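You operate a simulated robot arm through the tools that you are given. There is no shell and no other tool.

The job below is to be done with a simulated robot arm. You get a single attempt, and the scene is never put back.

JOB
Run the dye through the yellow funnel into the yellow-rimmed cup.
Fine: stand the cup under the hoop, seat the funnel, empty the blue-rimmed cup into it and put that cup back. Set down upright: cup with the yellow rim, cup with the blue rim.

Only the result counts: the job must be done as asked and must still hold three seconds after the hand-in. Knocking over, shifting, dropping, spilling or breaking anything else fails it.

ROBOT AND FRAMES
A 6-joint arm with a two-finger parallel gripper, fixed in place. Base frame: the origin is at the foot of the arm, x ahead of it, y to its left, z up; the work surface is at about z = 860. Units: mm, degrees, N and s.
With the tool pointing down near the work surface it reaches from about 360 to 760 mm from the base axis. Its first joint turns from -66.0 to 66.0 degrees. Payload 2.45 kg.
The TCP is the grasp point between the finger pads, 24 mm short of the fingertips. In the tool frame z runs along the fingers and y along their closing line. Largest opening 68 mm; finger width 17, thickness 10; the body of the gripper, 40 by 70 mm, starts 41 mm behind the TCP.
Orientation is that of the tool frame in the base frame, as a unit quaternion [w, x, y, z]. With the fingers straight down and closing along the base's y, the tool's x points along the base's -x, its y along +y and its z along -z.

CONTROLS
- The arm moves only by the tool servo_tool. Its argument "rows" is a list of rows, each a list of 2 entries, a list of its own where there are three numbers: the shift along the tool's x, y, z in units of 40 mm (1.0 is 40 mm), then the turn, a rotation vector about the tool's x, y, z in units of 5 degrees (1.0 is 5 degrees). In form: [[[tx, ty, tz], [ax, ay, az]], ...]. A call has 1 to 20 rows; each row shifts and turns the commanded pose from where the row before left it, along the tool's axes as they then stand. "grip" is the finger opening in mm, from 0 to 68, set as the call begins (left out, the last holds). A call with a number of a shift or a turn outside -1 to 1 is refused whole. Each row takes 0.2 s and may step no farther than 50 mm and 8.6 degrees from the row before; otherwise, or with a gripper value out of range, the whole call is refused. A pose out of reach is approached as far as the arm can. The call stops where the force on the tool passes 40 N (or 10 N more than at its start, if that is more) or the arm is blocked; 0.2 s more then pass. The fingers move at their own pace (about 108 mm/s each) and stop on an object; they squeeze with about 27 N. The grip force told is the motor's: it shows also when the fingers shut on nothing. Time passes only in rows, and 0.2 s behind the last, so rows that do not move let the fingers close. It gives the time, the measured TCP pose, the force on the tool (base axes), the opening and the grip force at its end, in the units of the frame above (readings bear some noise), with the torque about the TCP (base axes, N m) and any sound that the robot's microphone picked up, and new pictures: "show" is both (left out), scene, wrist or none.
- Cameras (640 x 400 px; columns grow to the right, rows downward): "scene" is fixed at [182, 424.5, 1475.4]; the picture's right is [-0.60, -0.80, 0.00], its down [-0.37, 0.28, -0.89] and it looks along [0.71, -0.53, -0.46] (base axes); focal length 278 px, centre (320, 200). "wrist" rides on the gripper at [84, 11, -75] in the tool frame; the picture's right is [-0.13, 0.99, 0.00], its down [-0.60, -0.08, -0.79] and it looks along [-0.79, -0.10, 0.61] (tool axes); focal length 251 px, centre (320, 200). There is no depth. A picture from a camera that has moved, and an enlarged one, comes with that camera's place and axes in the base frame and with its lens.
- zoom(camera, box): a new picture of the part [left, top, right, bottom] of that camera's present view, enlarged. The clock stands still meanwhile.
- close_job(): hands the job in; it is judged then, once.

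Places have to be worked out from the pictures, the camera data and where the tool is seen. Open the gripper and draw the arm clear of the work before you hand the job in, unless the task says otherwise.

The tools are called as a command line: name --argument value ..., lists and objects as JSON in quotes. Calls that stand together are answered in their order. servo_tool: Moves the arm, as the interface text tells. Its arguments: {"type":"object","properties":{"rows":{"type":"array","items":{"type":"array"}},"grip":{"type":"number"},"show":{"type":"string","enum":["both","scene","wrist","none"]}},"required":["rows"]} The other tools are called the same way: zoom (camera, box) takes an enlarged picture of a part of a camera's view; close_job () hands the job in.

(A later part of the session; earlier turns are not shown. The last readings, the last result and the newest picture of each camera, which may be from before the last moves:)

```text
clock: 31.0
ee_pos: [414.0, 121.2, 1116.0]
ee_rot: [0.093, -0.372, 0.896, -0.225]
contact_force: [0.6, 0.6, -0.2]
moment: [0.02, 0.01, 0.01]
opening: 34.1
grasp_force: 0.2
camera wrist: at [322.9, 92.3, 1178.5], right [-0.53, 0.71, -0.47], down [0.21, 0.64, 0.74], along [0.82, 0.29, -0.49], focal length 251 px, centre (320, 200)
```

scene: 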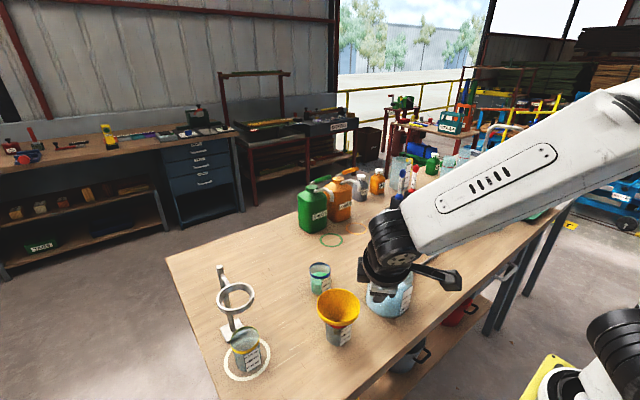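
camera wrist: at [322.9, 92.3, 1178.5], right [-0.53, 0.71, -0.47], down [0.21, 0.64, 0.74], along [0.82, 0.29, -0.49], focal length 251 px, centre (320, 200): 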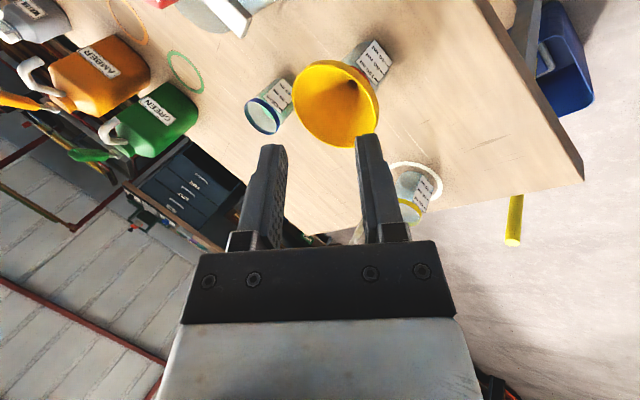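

The orientation is as intended. I move to 45 mm short of the pinch point, with the fingertips just above the rim on the (−x, +y) side.

servo_tool --rows '[[[-0.45, 0.281, 0.6175], [0, 0, 0]], [[-0.45, 0.281, 0.6175], [0, 0, 0]], [[-0.45, 0.281, 0.6175], [0, 0, 0]], [[-0.45, 0.281, 0.6175], [0, 0, 0]], [[0, 0, 0], [0, 0, 0]]]'

zoom --camera "wrist" --box '[200, 0, 520, 200]'

zoom --camera "scene" --box '[290, 250, 430, 350]'

```text
clock: 32.2
ee_pos: [470.6, 168.2, 1007.5]
ee_rot: [0.093, -0.371, 0.896, -0.224]
contact_force: [0.0, 0.0, 0.7]
moment: [-0.02, -0.01, -0.05]
opening: 33.8
grasp_force: 0.2
camera wrist: at [378.9, 139.5, 1069.5], right [-0.53, 0.71, -0.47], down [0.21, 0.64, 0.74], along [0.82, 0.29, -0.49], focal length 251 px, centre (320, 200)
```

scene: 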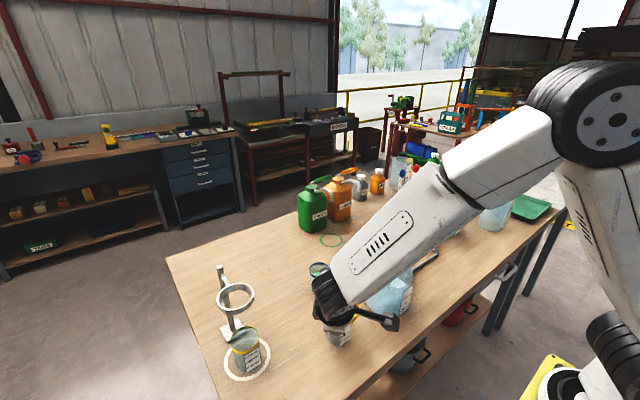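
wrist: 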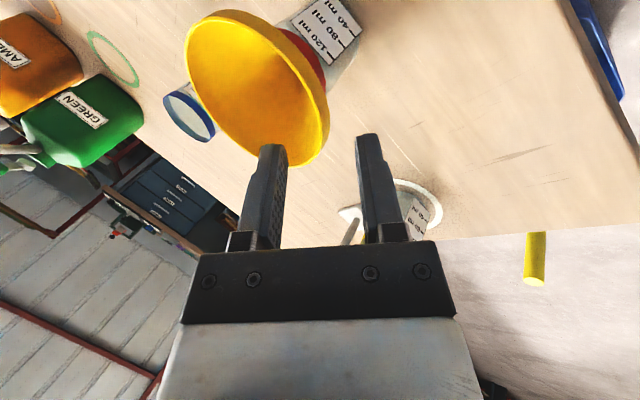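

```text
2.00 times, centred on (360, 100) of wrist
camera zoom: at [378.9, 139.5, 1069.5], right [-0.53, 0.71, -0.47], down [0.21, 0.64, 0.74], along [0.82, 0.29, -0.49], focal length 503 px, centre (240, 400)
```

zoom: 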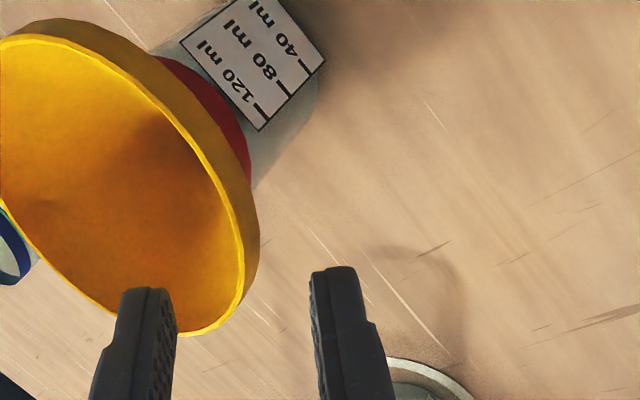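

```text
4.00 times, centred on (360, 300) of scene
camera zoom: at [182.0, 424.5, 1475.4], right [-0.6, -0.8, 0.0], down [-0.37, 0.28, -0.89], along [0.71, -0.53, -0.46], focal length 1112 px, centre (160, -200)
```

zoom: 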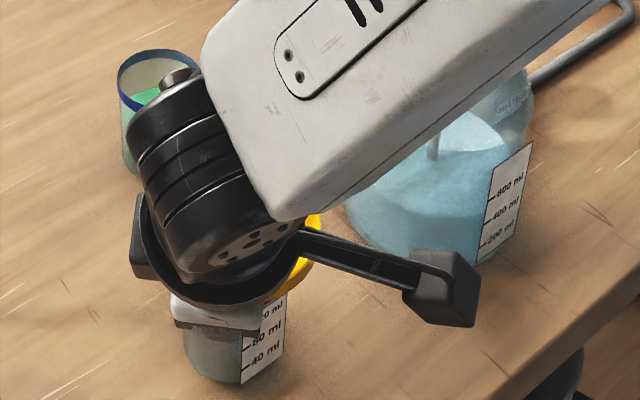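

The rim's near point appears almost exactly on the mid-finger line, as predicted (about 1–2 mm outward). I shift 2.5 mm outward and advance 45 mm so that the wall comes between the pads.

servo_tool --rows '[[[0, 0.0625, 0], [0, 0, 0]], [[0, 0, 0.3], [0, 0, 0]], [[0, 0, 0.3], [0, 0, 0]], [[0, 0, 0.3], [0, 0, 0]], [[0, 0, 0.225], [0, 0, 0]], [[0, 0, 0], [0, 0, 0]]]'

zoom --camera "wrist" --box '[200, 40, 440, 240]'

```text
clock: 33.6
ee_pos: [483.2, 152.9, 966.6]
ee_rot: [0.094, -0.371, 0.896, -0.224]
contact_force: [0.3, -0.5, -0.3]
moment: [0.0, 0.01, -0.02]
opening: 34.0
grasp_force: 0.1
camera wrist: at [392.2, 124.5, 1029.2], right [-0.53, 0.71, -0.47], down [0.21, 0.64, 0.74], along [0.82, 0.29, -0.49], focal length 251 px, centre (320, 200)
```

scene: 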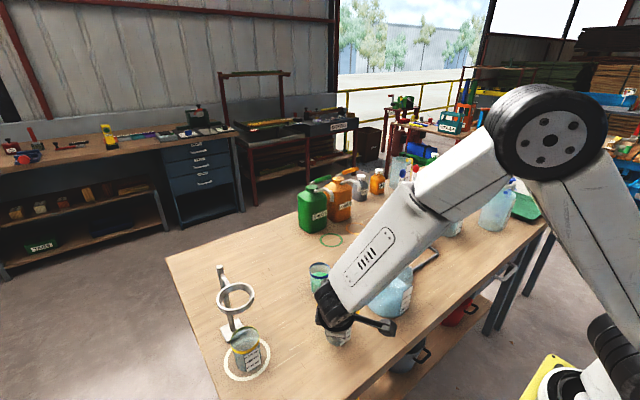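
wrist: 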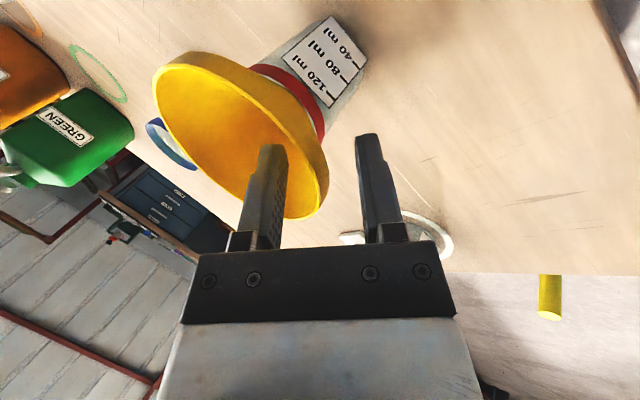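

```text
2.00 times, centred on (320, 140) of wrist
camera zoom: at [392.2, 124.5, 1029.2], right [-0.53, 0.71, -0.47], down [0.21, 0.64, 0.74], along [0.82, 0.29, -0.49], focal length 503 px, centre (320, 320)
```

zoom: 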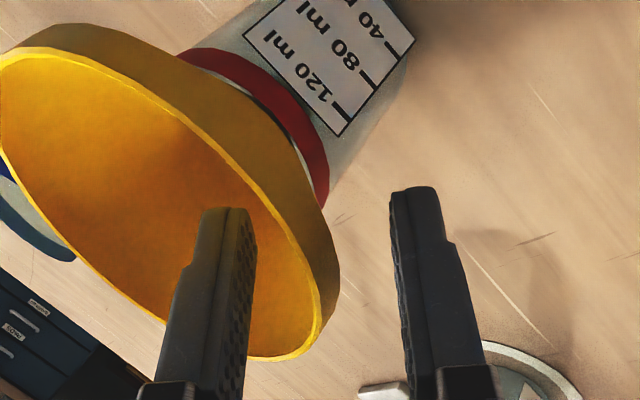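

The inner finger is inside the cone and the wall lies nearly centred between the pads. I shift 1 mm outward and close partway to 12 mm to check the contact balance.

servo_tool --rows '[[[0, 0.03, 0], [0, 0, 0]], [[0, 0, 0], [0, 0, 0]], [[0, 0, 0], [0, 0, 0]]]' --grip 12 --show "wrist"

zoom --camera "wrist" --box '[200, 40, 440, 240]'

```text
clock: 34.4
ee_pos: [481.1, 154.2, 965.4]
ee_rot: [0.093, -0.371, 0.896, -0.225]
contact_force: [0.2, 0.2, 0.7]
moment: [-0.02, -0.06, 0.0]
opening: 12.3
grasp_force: 0.1
camera wrist: at [391.5, 125.7, 1028.9], right [-0.53, 0.71, -0.47], down [0.21, 0.64, 0.74], along [0.82, 0.29, -0.49], focal length 251 px, centre (320, 200)
```

wrist: 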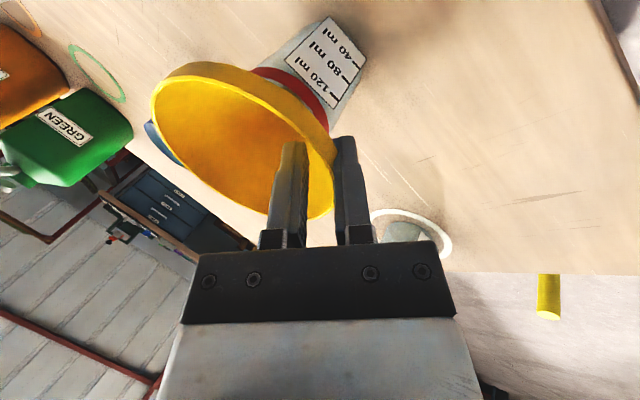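

```text
2.00 times, centred on (320, 140) of wrist
camera zoom: at [391.5, 125.7, 1028.9], right [-0.53, 0.71, -0.47], down [0.21, 0.64, 0.74], along [0.82, 0.29, -0.49], focal length 503 px, centre (320, 320)
```

zoom: 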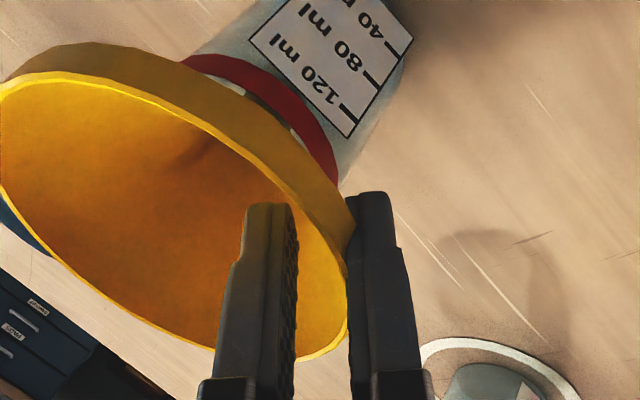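

The funnel, and slightly the cup under it, seem to lean toward the gripper: the inner fingertip touches the cone first. I reopen to 22 mm at once and re-check.

servo_tool --rows '[[[0, 0, 0], [0, 0, 0]], [[0, 0, 0], [0, 0, 0]]]' --grip 24 --show "wrist"

zoom --camera "wrist" --box '[200, 40, 440, 240]'

zoom --camera "scene" --box '[290, 250, 430, 350]'

```text
clock: 35.0
ee_pos: [483.5, 153.7, 966.1]
ee_rot: [0.093, -0.371, 0.896, -0.224]
contact_force: [1.0, -0.1, -0.5]
moment: [0.02, 0.01, -0.01]
opening: 24.2
grasp_force: 0.1
camera wrist: at [391.5, 125.7, 1029.0], right [-0.53, 0.71, -0.47], down [0.21, 0.64, 0.74], along [0.82, 0.29, -0.49], focal length 251 px, centre (320, 200)
```

wrist: 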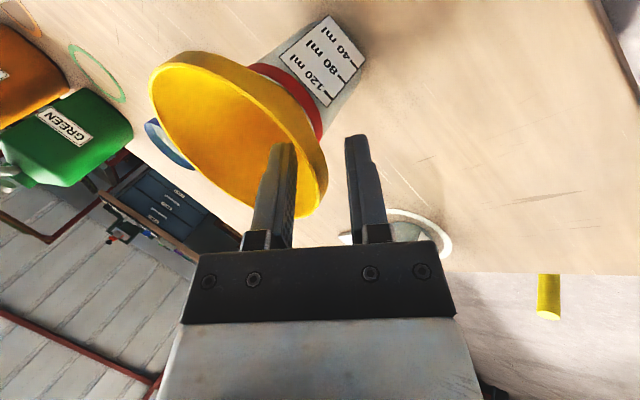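

```text
2.00 times, centred on (320, 140) of wrist
camera zoom: at [391.5, 125.7, 1029.0], right [-0.53, 0.71, -0.47], down [0.21, 0.64, 0.74], along [0.82, 0.29, -0.49], focal length 503 px, centre (320, 320)
```

zoom: 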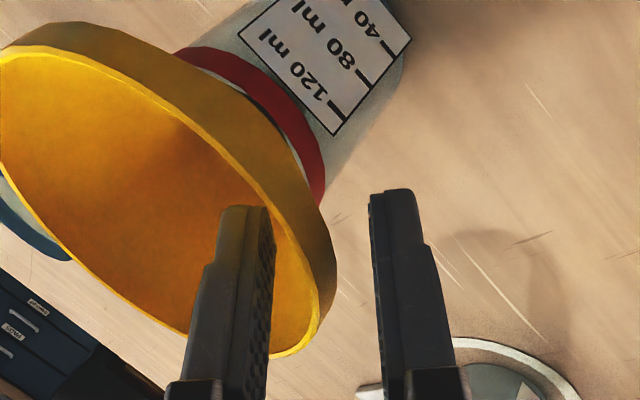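

```text
4.00 times, centred on (360, 300) of scene
camera zoom: at [182.0, 424.5, 1475.4], right [-0.6, -0.8, 0.0], down [-0.37, 0.28, -0.89], along [0.71, -0.53, -0.46], focal length 1112 px, centre (160, -200)
```

zoom: 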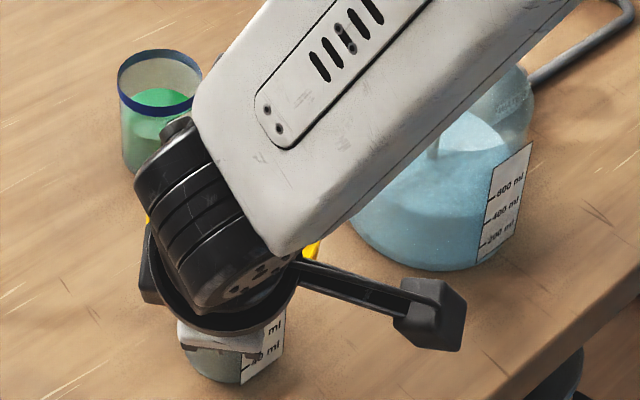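

Reopening restored everything to its previous place. The cone is shallower than my tilt, so I add 8° of tilt, withdraw 6 mm, and will then close in small steps with a picture at each.

servo_tool --rows '[[[0, 0, -0.15], [0, 0, 0]], [[0, 0, 0], [0.8, 0, 0]], [[0, 0, 0], [0.8, 0, 0]], [[0, 0, 0], [0, 0, 0]]]' --show "wrist"

zoom --camera "wrist" --box '[220, 80, 400, 230]'

```text
clock: 36.0
ee_pos: [480.5, 157.3, 972.9]
ee_rot: [0.118, -0.364, 0.878, -0.286]
contact_force: [0.0, -0.4, -0.2]
moment: [-0.02, 0.01, -0.01]
opening: 23.9
grasp_force: 0.1
camera wrist: at [383.7, 133.6, 1027.5], right [-0.47, 0.66, -0.58], down [0.14, 0.71, 0.69], along [0.87, 0.24, -0.43], focal length 251 px, centre (320, 200)
```

wrist: 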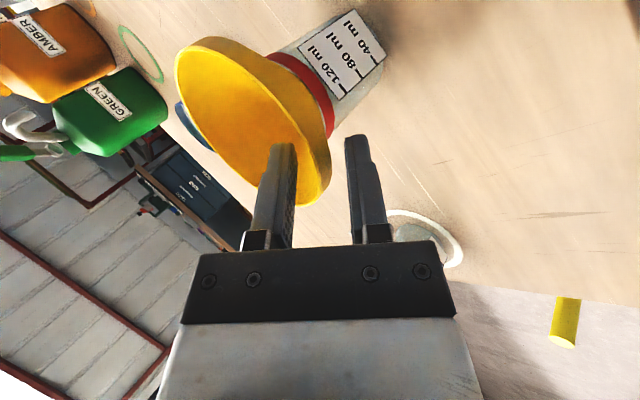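

```text
2.67 times, centred on (310, 155) of wrist
camera zoom: at [383.7, 133.6, 1027.5], right [-0.47, 0.66, -0.58], down [0.14, 0.71, 0.69], along [0.87, 0.24, -0.43], focal length 670 px, centre (347, 320)
```

zoom: 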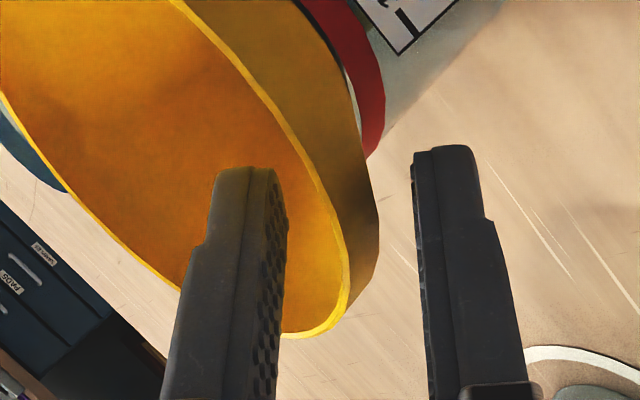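

Now the wall looks roughly parallel to the pads. I close to 18 mm and compare.

servo_tool --rows '[[[0, 0, 0], [0, 0, 0]], [[0, 0, 0], [0, 0, 0]]]' --grip 18 --show "none"

zoom --camera "wrist" --box '[220, 80, 400, 230]'

```text
clock: 36.6
ee_pos: [479.7, 157.0, 972.1]
ee_rot: [0.119, -0.364, 0.878, -0.286]
contact_force: [-0.2, 0.2, -0.2]
moment: [-0.02, 0.0, 0.03]
opening: 17.9
grasp_force: 0.1
```

```text
2.67 times, centred on (310, 155) of wrist
camera zoom: at [383.7, 133.6, 1027.5], right [-0.48, 0.66, -0.58], down [0.14, 0.71, 0.69], along [0.87, 0.24, -0.43], focal length 670 px, centre (347, 320)
```

zoom: 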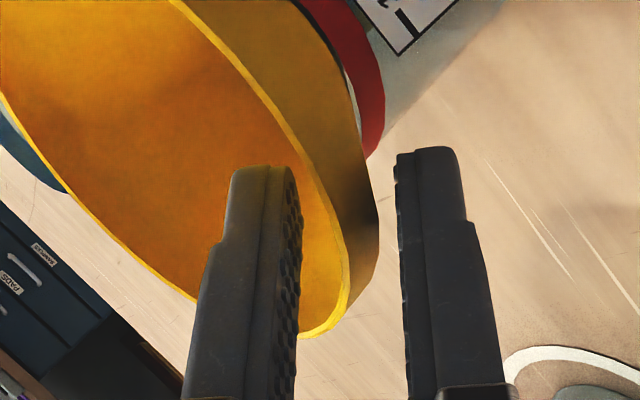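

No motion yet. I close to 13 mm.

servo_tool --rows '[[[0, 0, 0], [0, 0, 0]], [[0, 0, 0], [0, 0, 0]]]' --grip 14 --show "none"

zoom --camera "wrist" --box '[220, 80, 400, 230]'

```text
clock: 37.2
ee_pos: [481.0, 157.0, 971.8]
ee_rot: [0.119, -0.364, 0.879, -0.286]
contact_force: [-0.1, 0.6, 0.2]
moment: [0.02, 0.0, 0.01]
opening: 13.9
grasp_force: 0.0
```

```text
2.67 times, centred on (310, 155) of wrist
camera zoom: at [383.7, 133.6, 1027.5], right [-0.48, 0.66, -0.58], down [0.14, 0.71, 0.69], along [0.87, 0.24, -0.43], focal length 670 px, centre (347, 320)
```

zoom: 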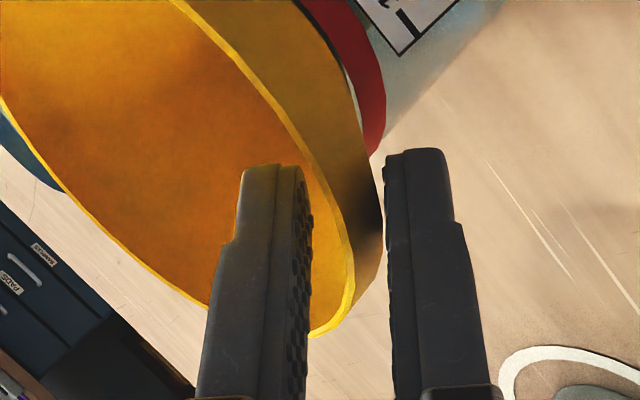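

The inner tip has just touched, with the outer pad about 1 mm from the collar. I shift 0.8 mm inward to balance and close fully.

servo_tool --rows '[[[0, -0.022, 0], [0, 0, 0]], [[0, 0, 0], [0, 0, 0]]]' --show "none"

servo_tool --rows '[[[0, 0, 0], [0, 0, 0]], [[0, 0, 0], [0, 0, 0]], [[0, 0, 0], [0, 0, 0]]]' --grip 0

zoom --camera "wrist" --box '[180, 0, 420, 230]'

```text
clock: 37.8
ee_pos: [481.6, 156.0, 972.5]
ee_rot: [0.12, -0.364, 0.878, -0.286]
contact_force: [-0.2, -0.3, -0.5]
moment: [0.02, 0.03, 0.0]
opening: 14.1
grasp_force: 0.1
```

```text
clock: 38.6
ee_pos: [481.9, 157.5, 972.5]
ee_rot: [0.119, -0.364, 0.878, -0.286]
contact_force: [-0.9, -2.7, 10.7]
moment: [-0.36, -0.44, -0.09]
opening: 1.6
grasp_force: 26.0
camera wrist: at [384.5, 133.1, 1028.6], right [-0.47, 0.66, -0.58], down [0.14, 0.71, 0.69], along [0.87, 0.24, -0.43], focal length 251 px, centre (320, 200)
```

scene: 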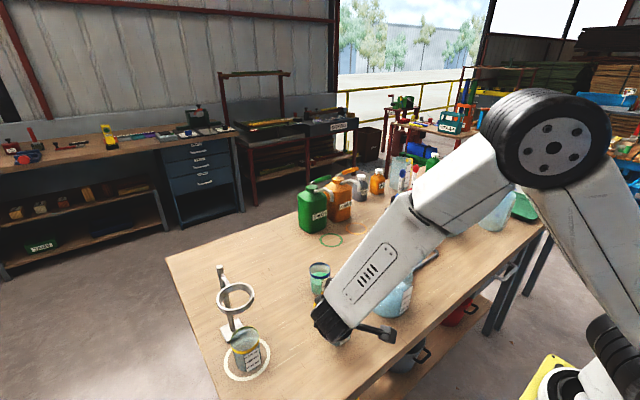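
wrist: 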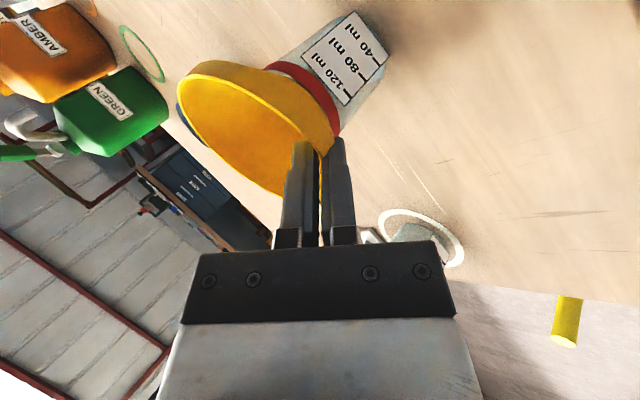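

```text
1.74 times, centred on (300, 115) of wrist
camera zoom: at [384.5, 133.1, 1028.6], right [-0.47, 0.66, -0.58], down [0.14, 0.71, 0.69], along [0.87, 0.24, -0.43], focal length 437 px, centre (355, 348)
```

zoom: 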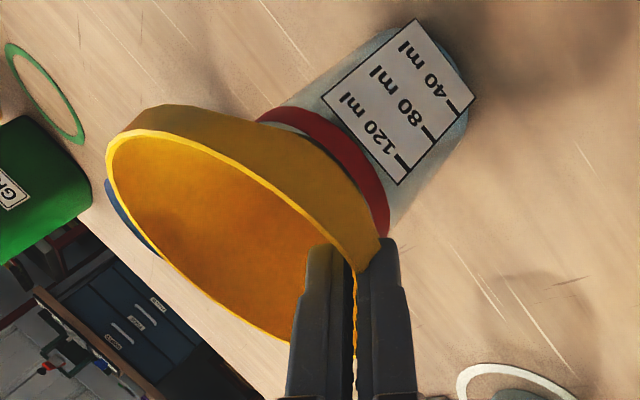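

The pads closed on the thin wall (1.6 mm), but there is an 11 N load and the funnel seems displaced. I look from the scene camera before moving.

zoom --camera "scene" --box '[300, 260, 400, 350]'

zoom --camera "wrist" --box '[260, 20, 400, 150]'

zoom --camera "wrist" --box '[160, 40, 360, 240]'

```text
4.44 times, centred on (350, 305) of scene
camera zoom: at [181.7, 424.4, 1475.5], right [-0.6, -0.8, 0.0], down [-0.37, 0.28, -0.89], along [0.71, -0.53, -0.46], focal length 1235 px, centre (187, -267)
```

zoom: 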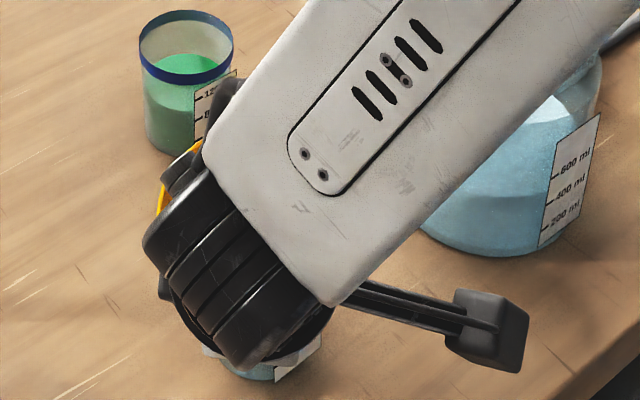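

```text
3.08 times, centred on (330, 85) of wrist
camera zoom: at [384.5, 133.1, 1028.6], right [-0.47, 0.66, -0.58], down [0.14, 0.71, 0.69], along [0.87, 0.24, -0.43], focal length 774 px, centre (289, 554)
```

zoom: 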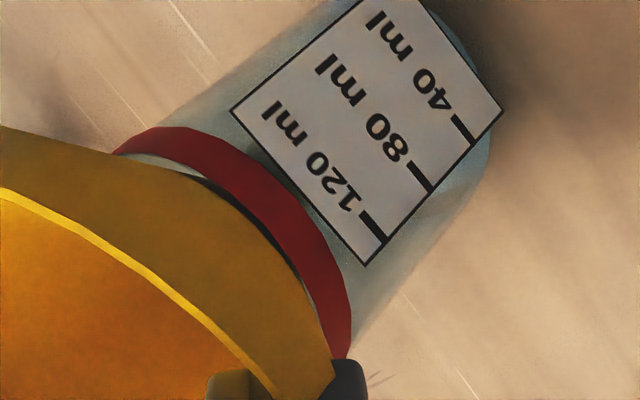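

```text
2.00 times, centred on (260, 140) of wrist
camera zoom: at [384.5, 133.1, 1028.6], right [-0.47, 0.66, -0.58], down [0.14, 0.71, 0.69], along [0.87, 0.24, -0.43], focal length 503 px, centre (440, 320)
```

zoom: 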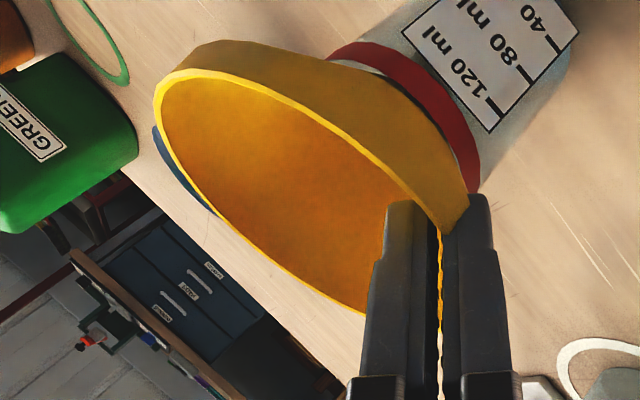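

The funnel is held firmly by its wall but pulled a few mm outward, tilting the supporting cup slightly. I ease it back inward 4 mm and up 3 mm to let the cup settle flat, then look.

servo_tool --rows '[[[0, -0.062, 0], [0, 0, 0]], [[0, -0.063, 0], [0, 0, 0]], [[0, 0, 0], [0, 0, 0]]]' --show "wrist"

zoom --camera "wrist" --box '[160, 0, 400, 230]'

```text
clock: 39.4
ee_pos: [484.2, 153.5, 975.7]
ee_rot: [0.117, -0.364, 0.879, -0.285]
contact_force: [-0.9, -0.9, 4.3]
moment: [-0.18, -0.17, -0.07]
opening: 1.2
grasp_force: 25.5
camera wrist: at [386.9, 130.1, 1031.0], right [-0.48, 0.66, -0.58], down [0.14, 0.71, 0.69], along [0.87, 0.24, -0.43], focal length 251 px, centre (320, 200)
```

wrist: 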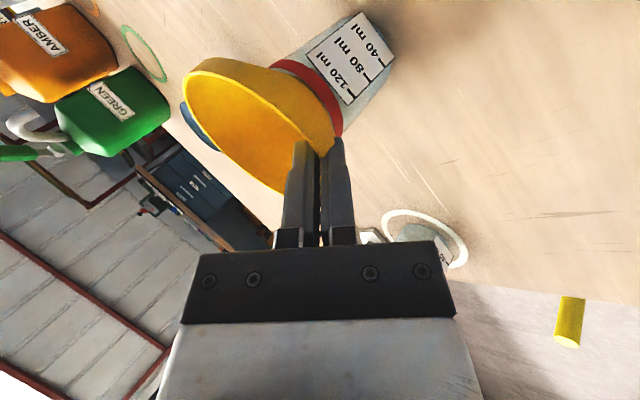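

```text
1.74 times, centred on (280, 115) of wrist
camera zoom: at [386.9, 130.1, 1031.0], right [-0.48, 0.66, -0.58], down [0.14, 0.71, 0.69], along [0.87, 0.24, -0.43], focal length 437 px, centre (390, 348)
```

zoom: 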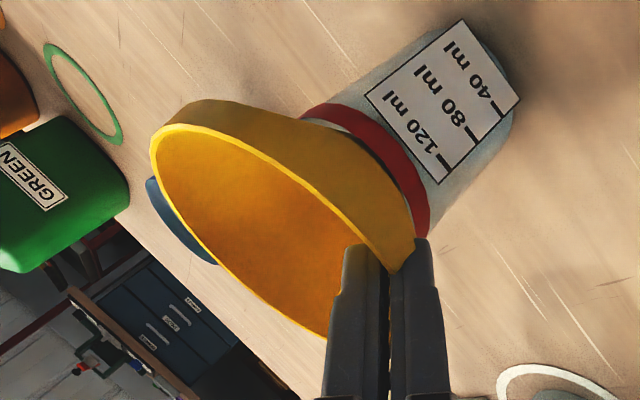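

The wall is thin with an upright collar about 10 mm tall above a ~40° cone, so straight pads only sit flush on the collar with a vertical tool. I release gently so that the funnel drops back, and withdraw along the tool axis.

servo_tool --rows '[[[0, 0, 0], [0, 0, 0]], [[0, 0, 0], [0, 0, 0]], [[0, 0, 0], [0, 0, 0]]]' --grip 20 --show "wrist"

zoom --camera "wrist" --box '[160, 0, 400, 230]'

```text
clock: 40.2
ee_pos: [484.1, 153.0, 975.2]
ee_rot: [0.118, -0.364, 0.879, -0.285]
contact_force: [-0.2, 0.2, 0.1]
moment: [0.04, -0.01, 0.03]
opening: 20.1
grasp_force: 0.0
camera wrist: at [387.1, 130.2, 1031.0], right [-0.48, 0.66, -0.58], down [0.14, 0.71, 0.69], along [0.87, 0.24, -0.43], focal length 251 px, centre (320, 200)
```

wrist: 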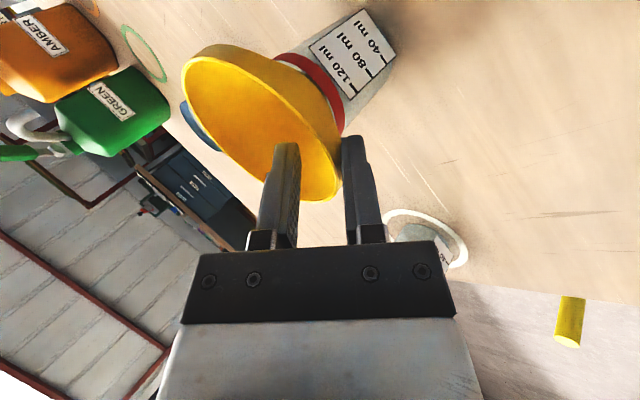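

```text
1.74 times, centred on (280, 115) of wrist
camera zoom: at [387.1, 130.2, 1031.0], right [-0.48, 0.66, -0.58], down [0.14, 0.71, 0.69], along [0.87, 0.24, -0.43], focal length 437 px, centre (390, 348)
```

zoom: 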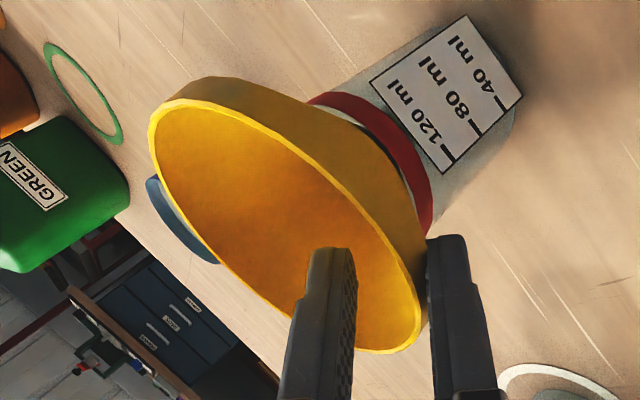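

The funnel dropped back cleanly. I open a little more and withdraw 50 mm along the tool axis, then bring the tool vertical.

servo_tool --rows '[[[0, 0.05, 0], [0, 0, 0]], [[0, 0, -0.4], [0, 0, 0]], [[0, 0, -0.5], [0, 0, 0]], [[0, 0, -0.5], [0, 0, 0]], [[0, 0, 0], [-0.9, 0, 0]], [[0, 0, 0], [-0.9, 0, 0]], [[0, 0, 0], [-0.9, 0, 0]], [[0, 0, 0], [-0.9, 0, 0]], [[0, 0, 0], [-0.9, 0, 0]], [[0, 0, 0], [-0.9, 0, 0]], [[0, 0, 0], [-0.9, 0, 0]], [[0, 0, 0], [-0.9, 0, 0]], [[0, 0, 0], [0, 0, 0]]]' --grip 28

zoom --camera "wrist" --box '[180, 0, 420, 200]'

zoom --camera "scene" --box '[290, 250, 430, 350]'

```text
clock: 43.0
ee_pos: [459.6, 176.7, 1020.4]
ee_rot: [0.0, -0.383, 0.924, 0.0]
contact_force: [-0.3, 0.0, -0.8]
moment: [0.0, -0.01, -0.03]
opening: 28.1
grasp_force: 0.1
camera wrist: at [392.5, 124.4, 1095.6], right [-0.61, 0.79, 0.0], down [0.48, 0.37, 0.79], along [0.63, 0.48, -0.61], focal length 251 px, centre (320, 200)
```

scene: 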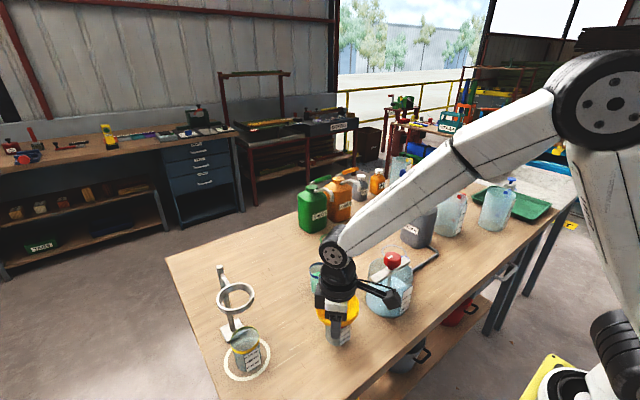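
wrist: 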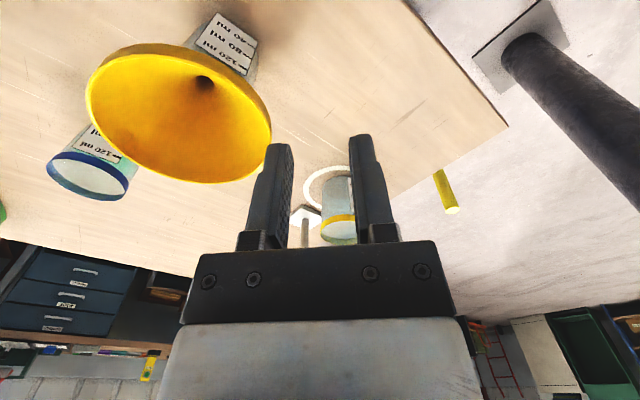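

```text
2.00 times, centred on (300, 100) of wrist
camera zoom: at [392.5, 124.4, 1095.6], right [-0.61, 0.79, 0.0], down [0.48, 0.37, 0.79], along [0.63, 0.48, -0.61], focal length 503 px, centre (360, 400)
```

zoom: 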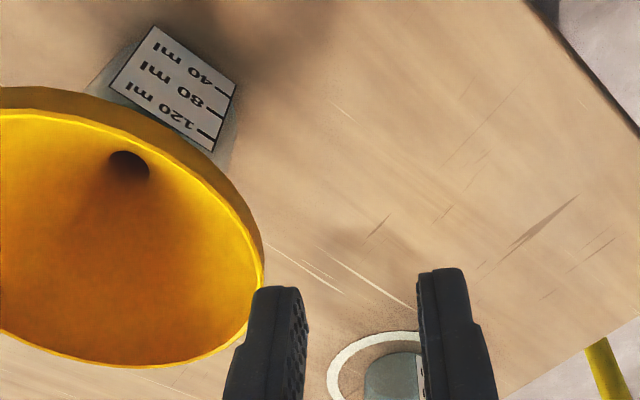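

```text
4.00 times, centred on (360, 300) of scene
camera zoom: at [182.0, 424.5, 1475.4], right [-0.6, -0.8, 0.0], down [-0.37, 0.28, -0.89], along [0.71, -0.53, -0.46], focal length 1112 px, centre (160, -200)
```

zoom: 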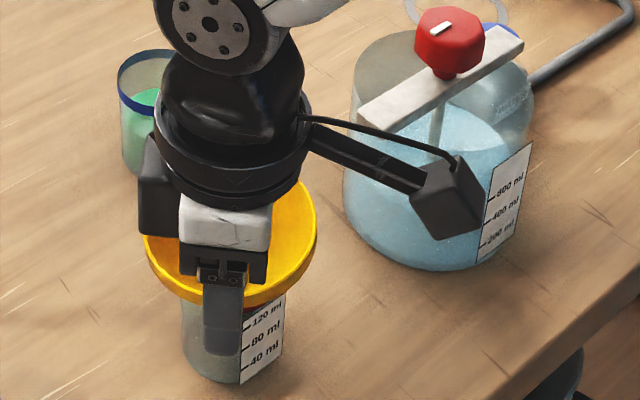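

The supporting cup is where it was and the funnel sits in it. With the tool vertical I centre it over the collar at about (483.4, 154.6) and descend to just above the rim.

servo_tool --rows '[[[-0.015, -0.4, 0], [0, 0, 0]], [[-0.015, -0.41, 0], [0, 0, 0]], [[0, 0, 0.3], [0, 0, 0]], [[0, 0, 0.1], [0, 0, 0]], [[0, 0, 0], [0, 0, 0]]]' --grip 24 --show "wrist"

zoom --camera "wrist" --box '[220, 60, 420, 220]'

zoom --camera "scene" --box '[300, 260, 400, 350]'

```text
clock: 44.2
ee_pos: [483.8, 156.8, 1003.7]
ee_rot: [0.0, -0.383, 0.924, 0.0]
contact_force: [-0.7, 0.1, 0.0]
moment: [-0.02, -0.01, 0.0]
opening: 23.9
grasp_force: 0.0
camera wrist: at [416.1, 102.3, 1079.2], right [-0.61, 0.79, 0.0], down [0.48, 0.37, 0.79], along [0.63, 0.48, -0.61], focal length 251 px, centre (320, 200)
```

wrist: 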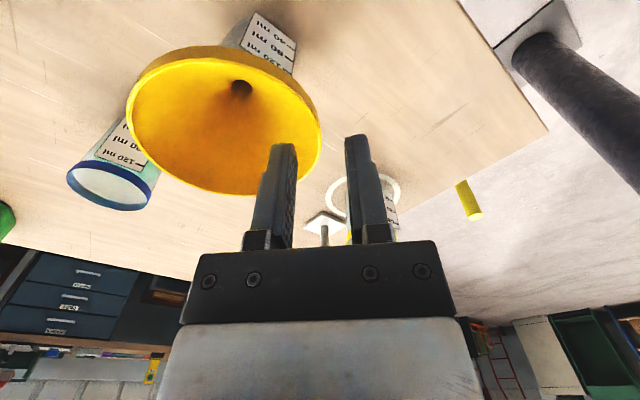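

```text
2.50 times, centred on (320, 140) of wrist
camera zoom: at [416.1, 102.3, 1079.2], right [-0.61, 0.79, 0.0], down [0.48, 0.37, 0.79], along [0.63, 0.48, -0.61], focal length 629 px, centre (320, 350)
```

zoom: 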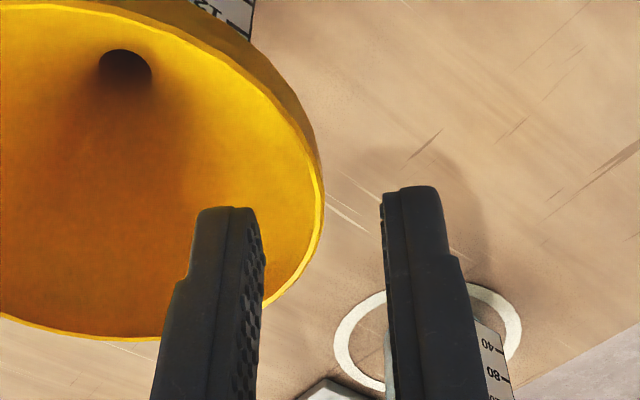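

```text
4.44 times, centred on (350, 305) of scene
camera zoom: at [182.0, 424.5, 1475.4], right [-0.6, -0.8, 0.0], down [-0.37, 0.28, -0.89], along [0.71, -0.53, -0.46], focal length 1235 px, centre (187, -267)
```

zoom: 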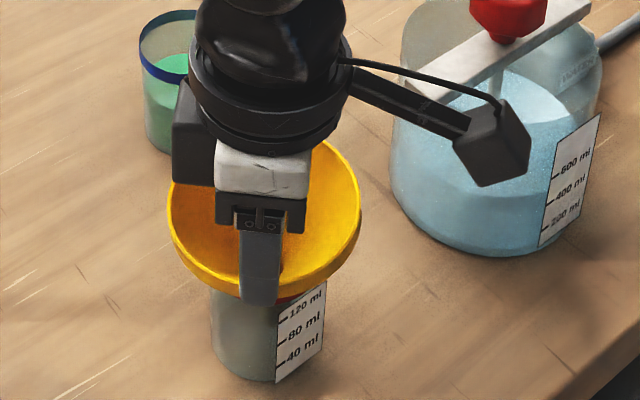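

The wall lies on the mid-finger line and the scene view shows the fingers straddling the rim. I descend 20 mm so that the pads overlap the collar by about 8 mm.

servo_tool --rows '[[[0, 0, 0.25], [0, 0, 0]], [[0, 0, 0.25], [0, 0, 0]], [[0, 0, 0], [0, 0, 0]]]' --grip 16 --show "wrist"

zoom --camera "wrist" --box '[240, 80, 400, 200]'

zoom --camera "scene" --box '[310, 270, 390, 340]'

```text
clock: 45.0
ee_pos: [483.4, 154.2, 983.0]
ee_rot: [0.0, -0.383, 0.924, -0.001]
contact_force: [-0.2, -0.1, 0.6]
moment: [0.02, 0.02, 0.02]
opening: 15.9
grasp_force: 0.3
camera wrist: at [415.9, 102.3, 1059.3], right [-0.61, 0.79, 0.0], down [0.48, 0.37, 0.79], along [0.63, 0.48, -0.61], focal length 251 px, centre (320, 200)
```

wrist: 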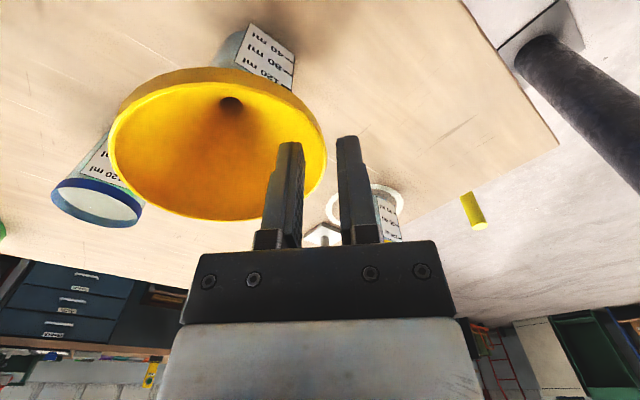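

```text
3.33 times, centred on (320, 140) of wrist
camera zoom: at [415.9, 102.3, 1059.3], right [-0.61, 0.79, 0.0], down [0.48, 0.37, 0.79], along [0.63, 0.48, -0.61], focal length 838 px, centre (320, 400)
```

zoom: 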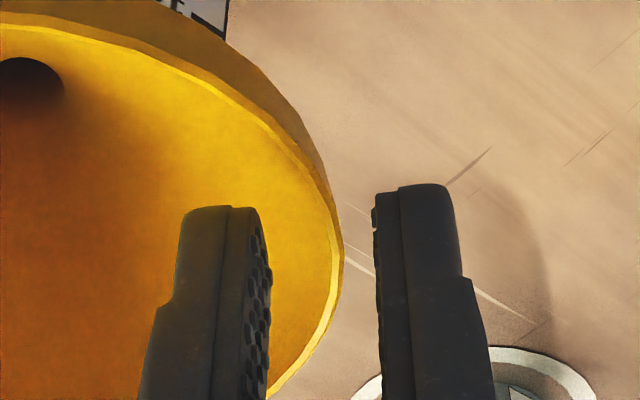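

```text
5.71 times, centred on (350, 305) of scene
camera zoom: at [182.0, 424.5, 1475.4], right [-0.6, -0.8, 0.0], down [-0.37, 0.28, -0.89], along [0.71, -0.53, -0.46], focal length 1588 px, centre (149, -400)
```

zoom: 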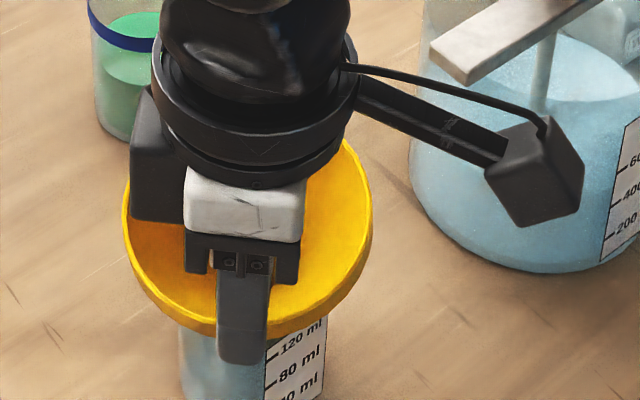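

The fingertips (z≈960) overlap the collar (z≈956–968). The wall is about 2 mm outward of mid, so I shift outward 2 mm and close to 8 mm first.

servo_tool --rows '[[[0, 0.045, 0], [0, 0, 0]], [[0, 0, 0], [0, 0, 0]], [[0, 0, 0], [0, 0, 0]]]' --grip 9 --show "wrist"

zoom --camera "wrist" --box '[240, 80, 400, 200]'

```text
clock: 45.8
ee_pos: [481.6, 156.6, 983.6]
ee_rot: [0.0, -0.383, 0.924, -0.001]
contact_force: [0.5, -0.4, 0.0]
moment: [0.04, -0.01, -0.01]
opening: 9.3
grasp_force: 0.5
camera wrist: at [414.6, 103.7, 1059.3], right [-0.61, 0.79, 0.0], down [0.48, 0.37, 0.79], along [0.63, 0.48, -0.61], focal length 251 px, centre (320, 200)
```

wrist: 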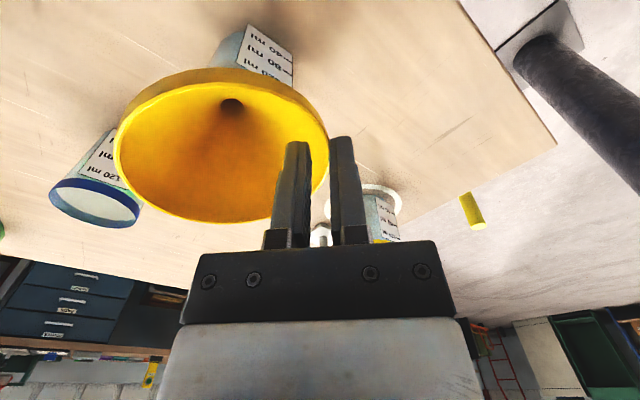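

```text
3.33 times, centred on (320, 140) of wrist
camera zoom: at [414.6, 103.7, 1059.3], right [-0.61, 0.79, 0.0], down [0.48, 0.37, 0.79], along [0.63, 0.48, -0.61], focal length 838 px, centre (320, 400)
```

zoom: 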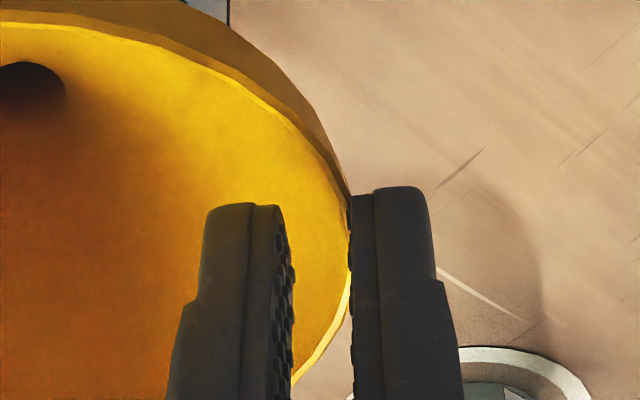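

The funnel shifted a couple of millimetres outward again, so the inside surface is met earlier than expected. I look from the scene side at the present state before deciding.

zoom --camera "scene" --box '[310, 270, 390, 350]'

zoom --camera "wrist" --box '[100, 0, 380, 230]'

```text
5.00 times, centred on (350, 310) of scene
camera zoom: at [182.0, 424.5, 1475.4], right [-0.6, -0.8, 0.0], down [-0.37, 0.28, -0.89], along [0.71, -0.53, -0.46], focal length 1389 px, centre (170, -350)
```

zoom: 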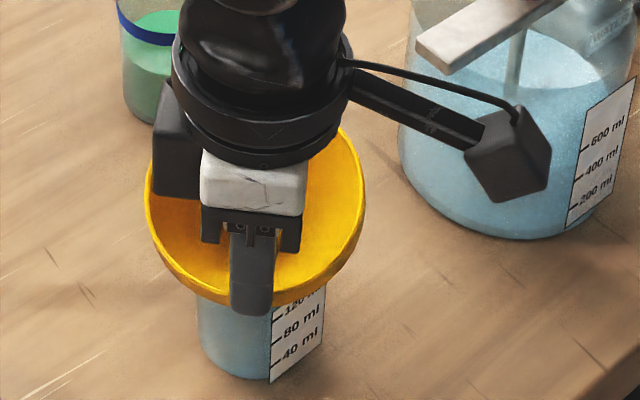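

```text
1.74 times, centred on (240, 115) of wrist
camera zoom: at [414.6, 103.7, 1059.3], right [-0.61, 0.79, 0.0], down [0.48, 0.37, 0.79], along [0.63, 0.48, -0.61], focal length 437 px, centre (459, 348)
```

zoom: 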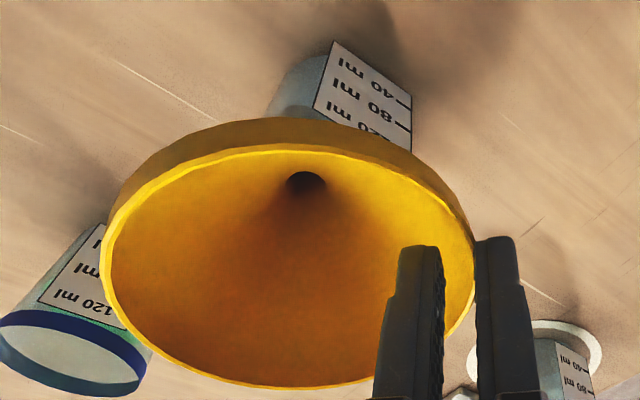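

The scene view shows the near side of the funnel pushed down: the inside is a straight ~40° cone from the rim, with the collar only on the outside. A 40° tilt with the mid-plane between cone and collar edge is right, so I open, rise, and tilt to 40°.

servo_tool --rows '[[[0, 0, 0], [0, 0, 0]], [[0, 0, 0], [0, 0, 0]], [[0, 0, -0.4], [0, 0, 0]], [[0, 0, -0.7], [0, 0, 0]], [[0, 0, 0], [0.8889, 0, 0]], [[0, 0, 0], [0.8889, 0, 0]], [[0, 0, 0], [0.8889, 0, 0]], [[0, 0, 0], [0.8889, 0, 0]], [[0, 0, 0], [0.8889, 0, 0]], [[0, 0, 0], [0.8889, 0, 0]], [[0, 0, 0], [0.8889, 0, 0]], [[0, 0, 0], [0.8889, 0, 0]], [[0, 0, 0], [0.8889, 0, 0]], [[0, 0.5, 0.067], [0, 0, 0]], [[0, 0.5, 0.067], [0, 0, 0]], [[0, 0, 0], [0, 0, 0]]]' --grip 24

zoom --camera "wrist" --box '[180, 0, 420, 200]'

zoom --camera "scene" --box '[300, 260, 400, 350]'

```text
clock: 49.2
ee_pos: [461.6, 176.8, 997.1]
ee_rot: [0.131, -0.36, 0.869, -0.315]
contact_force: [0.1, -0.1, -0.2]
moment: [0.0, 0.02, 0.0]
opening: 24.0
grasp_force: 0.0
camera wrist: at [362.7, 155.5, 1049.1], right [-0.45, 0.63, -0.64], down [0.11, 0.74, 0.66], along [0.89, 0.22, -0.4], focal length 251 px, centre (320, 200)
```

scene: 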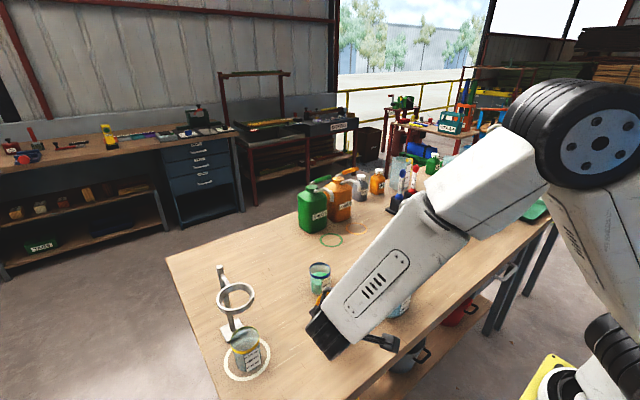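
wrist: 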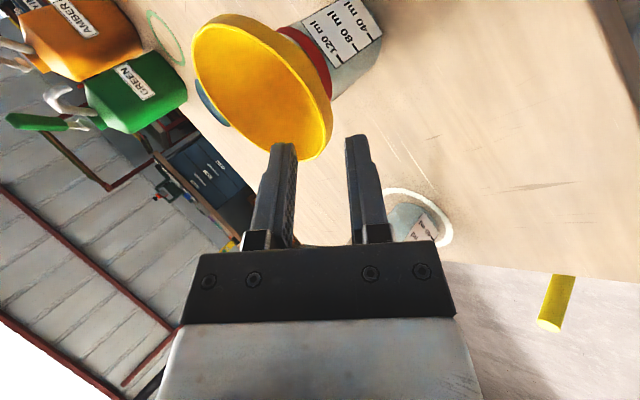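

```text
2.00 times, centred on (300, 100) of wrist
camera zoom: at [362.7, 155.5, 1049.1], right [-0.45, 0.63, -0.64], down [0.11, 0.74, 0.66], along [0.89, 0.22, -0.4], focal length 503 px, centre (360, 400)
```

zoom: 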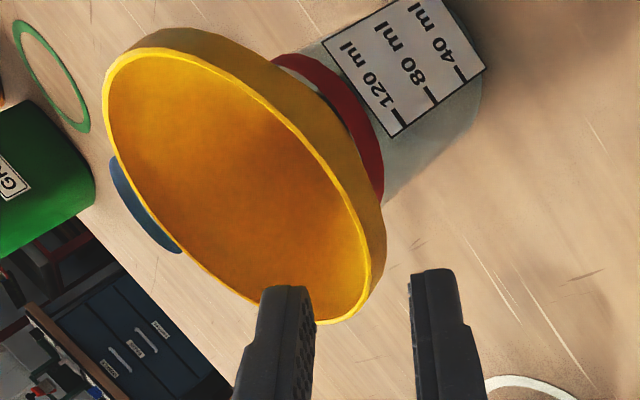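

```text
4.44 times, centred on (350, 305) of scene
camera zoom: at [181.9, 424.5, 1475.4], right [-0.6, -0.8, 0.0], down [-0.37, 0.28, -0.89], along [0.71, -0.53, -0.46], focal length 1235 px, centre (187, -267)
```

zoom: 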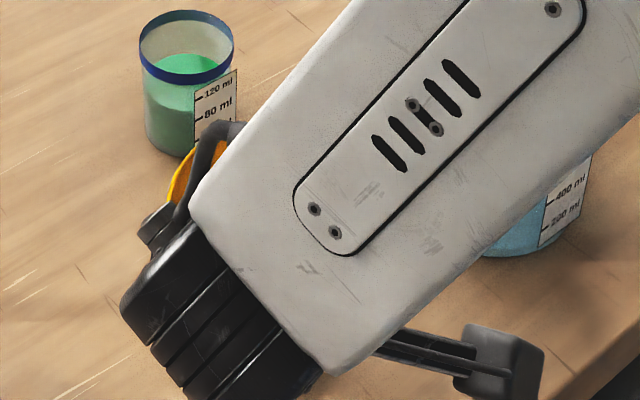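

The funnel is still resting tilted a few degrees toward the gripper; its wall lies about 4.7 mm outward of mid-plane. I shift outward by that and advance 47 mm along the wall.

servo_tool --rows '[[[0, 0.1125, 0], [0, 0, 0]], [[0, 0, 0.4], [0, 0, 0]], [[0, 0, 0.4], [0, 0, 0]], [[0, 0, 0.375], [0, 0, 0]], [[0, 0, 0], [0, 0, 0]]]' --show "wrist"

zoom --camera "wrist" --box '[220, 60, 420, 220]'

```text
clock: 50.4
ee_pos: [481.6, 156.8, 957.5]
ee_rot: [0.132, -0.36, 0.868, -0.316]
contact_force: [0.5, 0.2, -0.1]
moment: [-0.01, -0.01, 0.0]
opening: 23.7
grasp_force: 0.1
camera wrist: at [382.1, 136.3, 1009.9], right [-0.45, 0.63, -0.64], down [0.11, 0.74, 0.66], along [0.89, 0.22, -0.4], focal length 251 px, centre (320, 200)
```

wrist: 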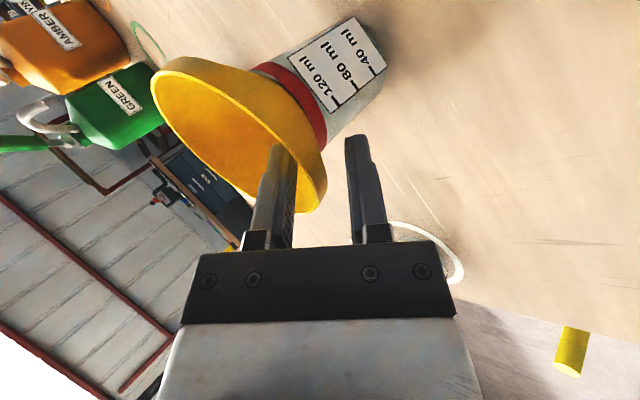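

```text
2.50 times, centred on (320, 140) of wrist
camera zoom: at [382.1, 136.3, 1009.9], right [-0.45, 0.63, -0.64], down [0.11, 0.74, 0.66], along [0.89, 0.22, -0.4], focal length 629 px, centre (320, 350)
```

zoom: 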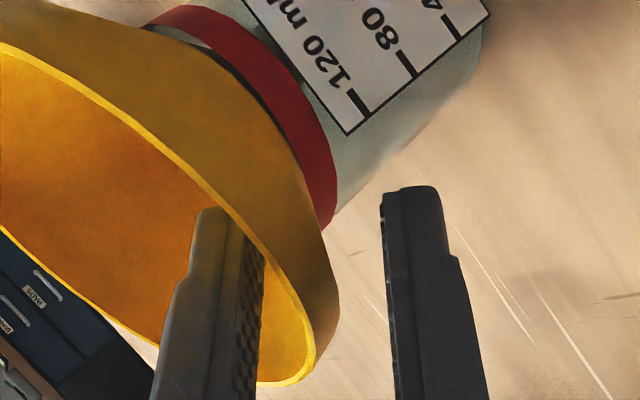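

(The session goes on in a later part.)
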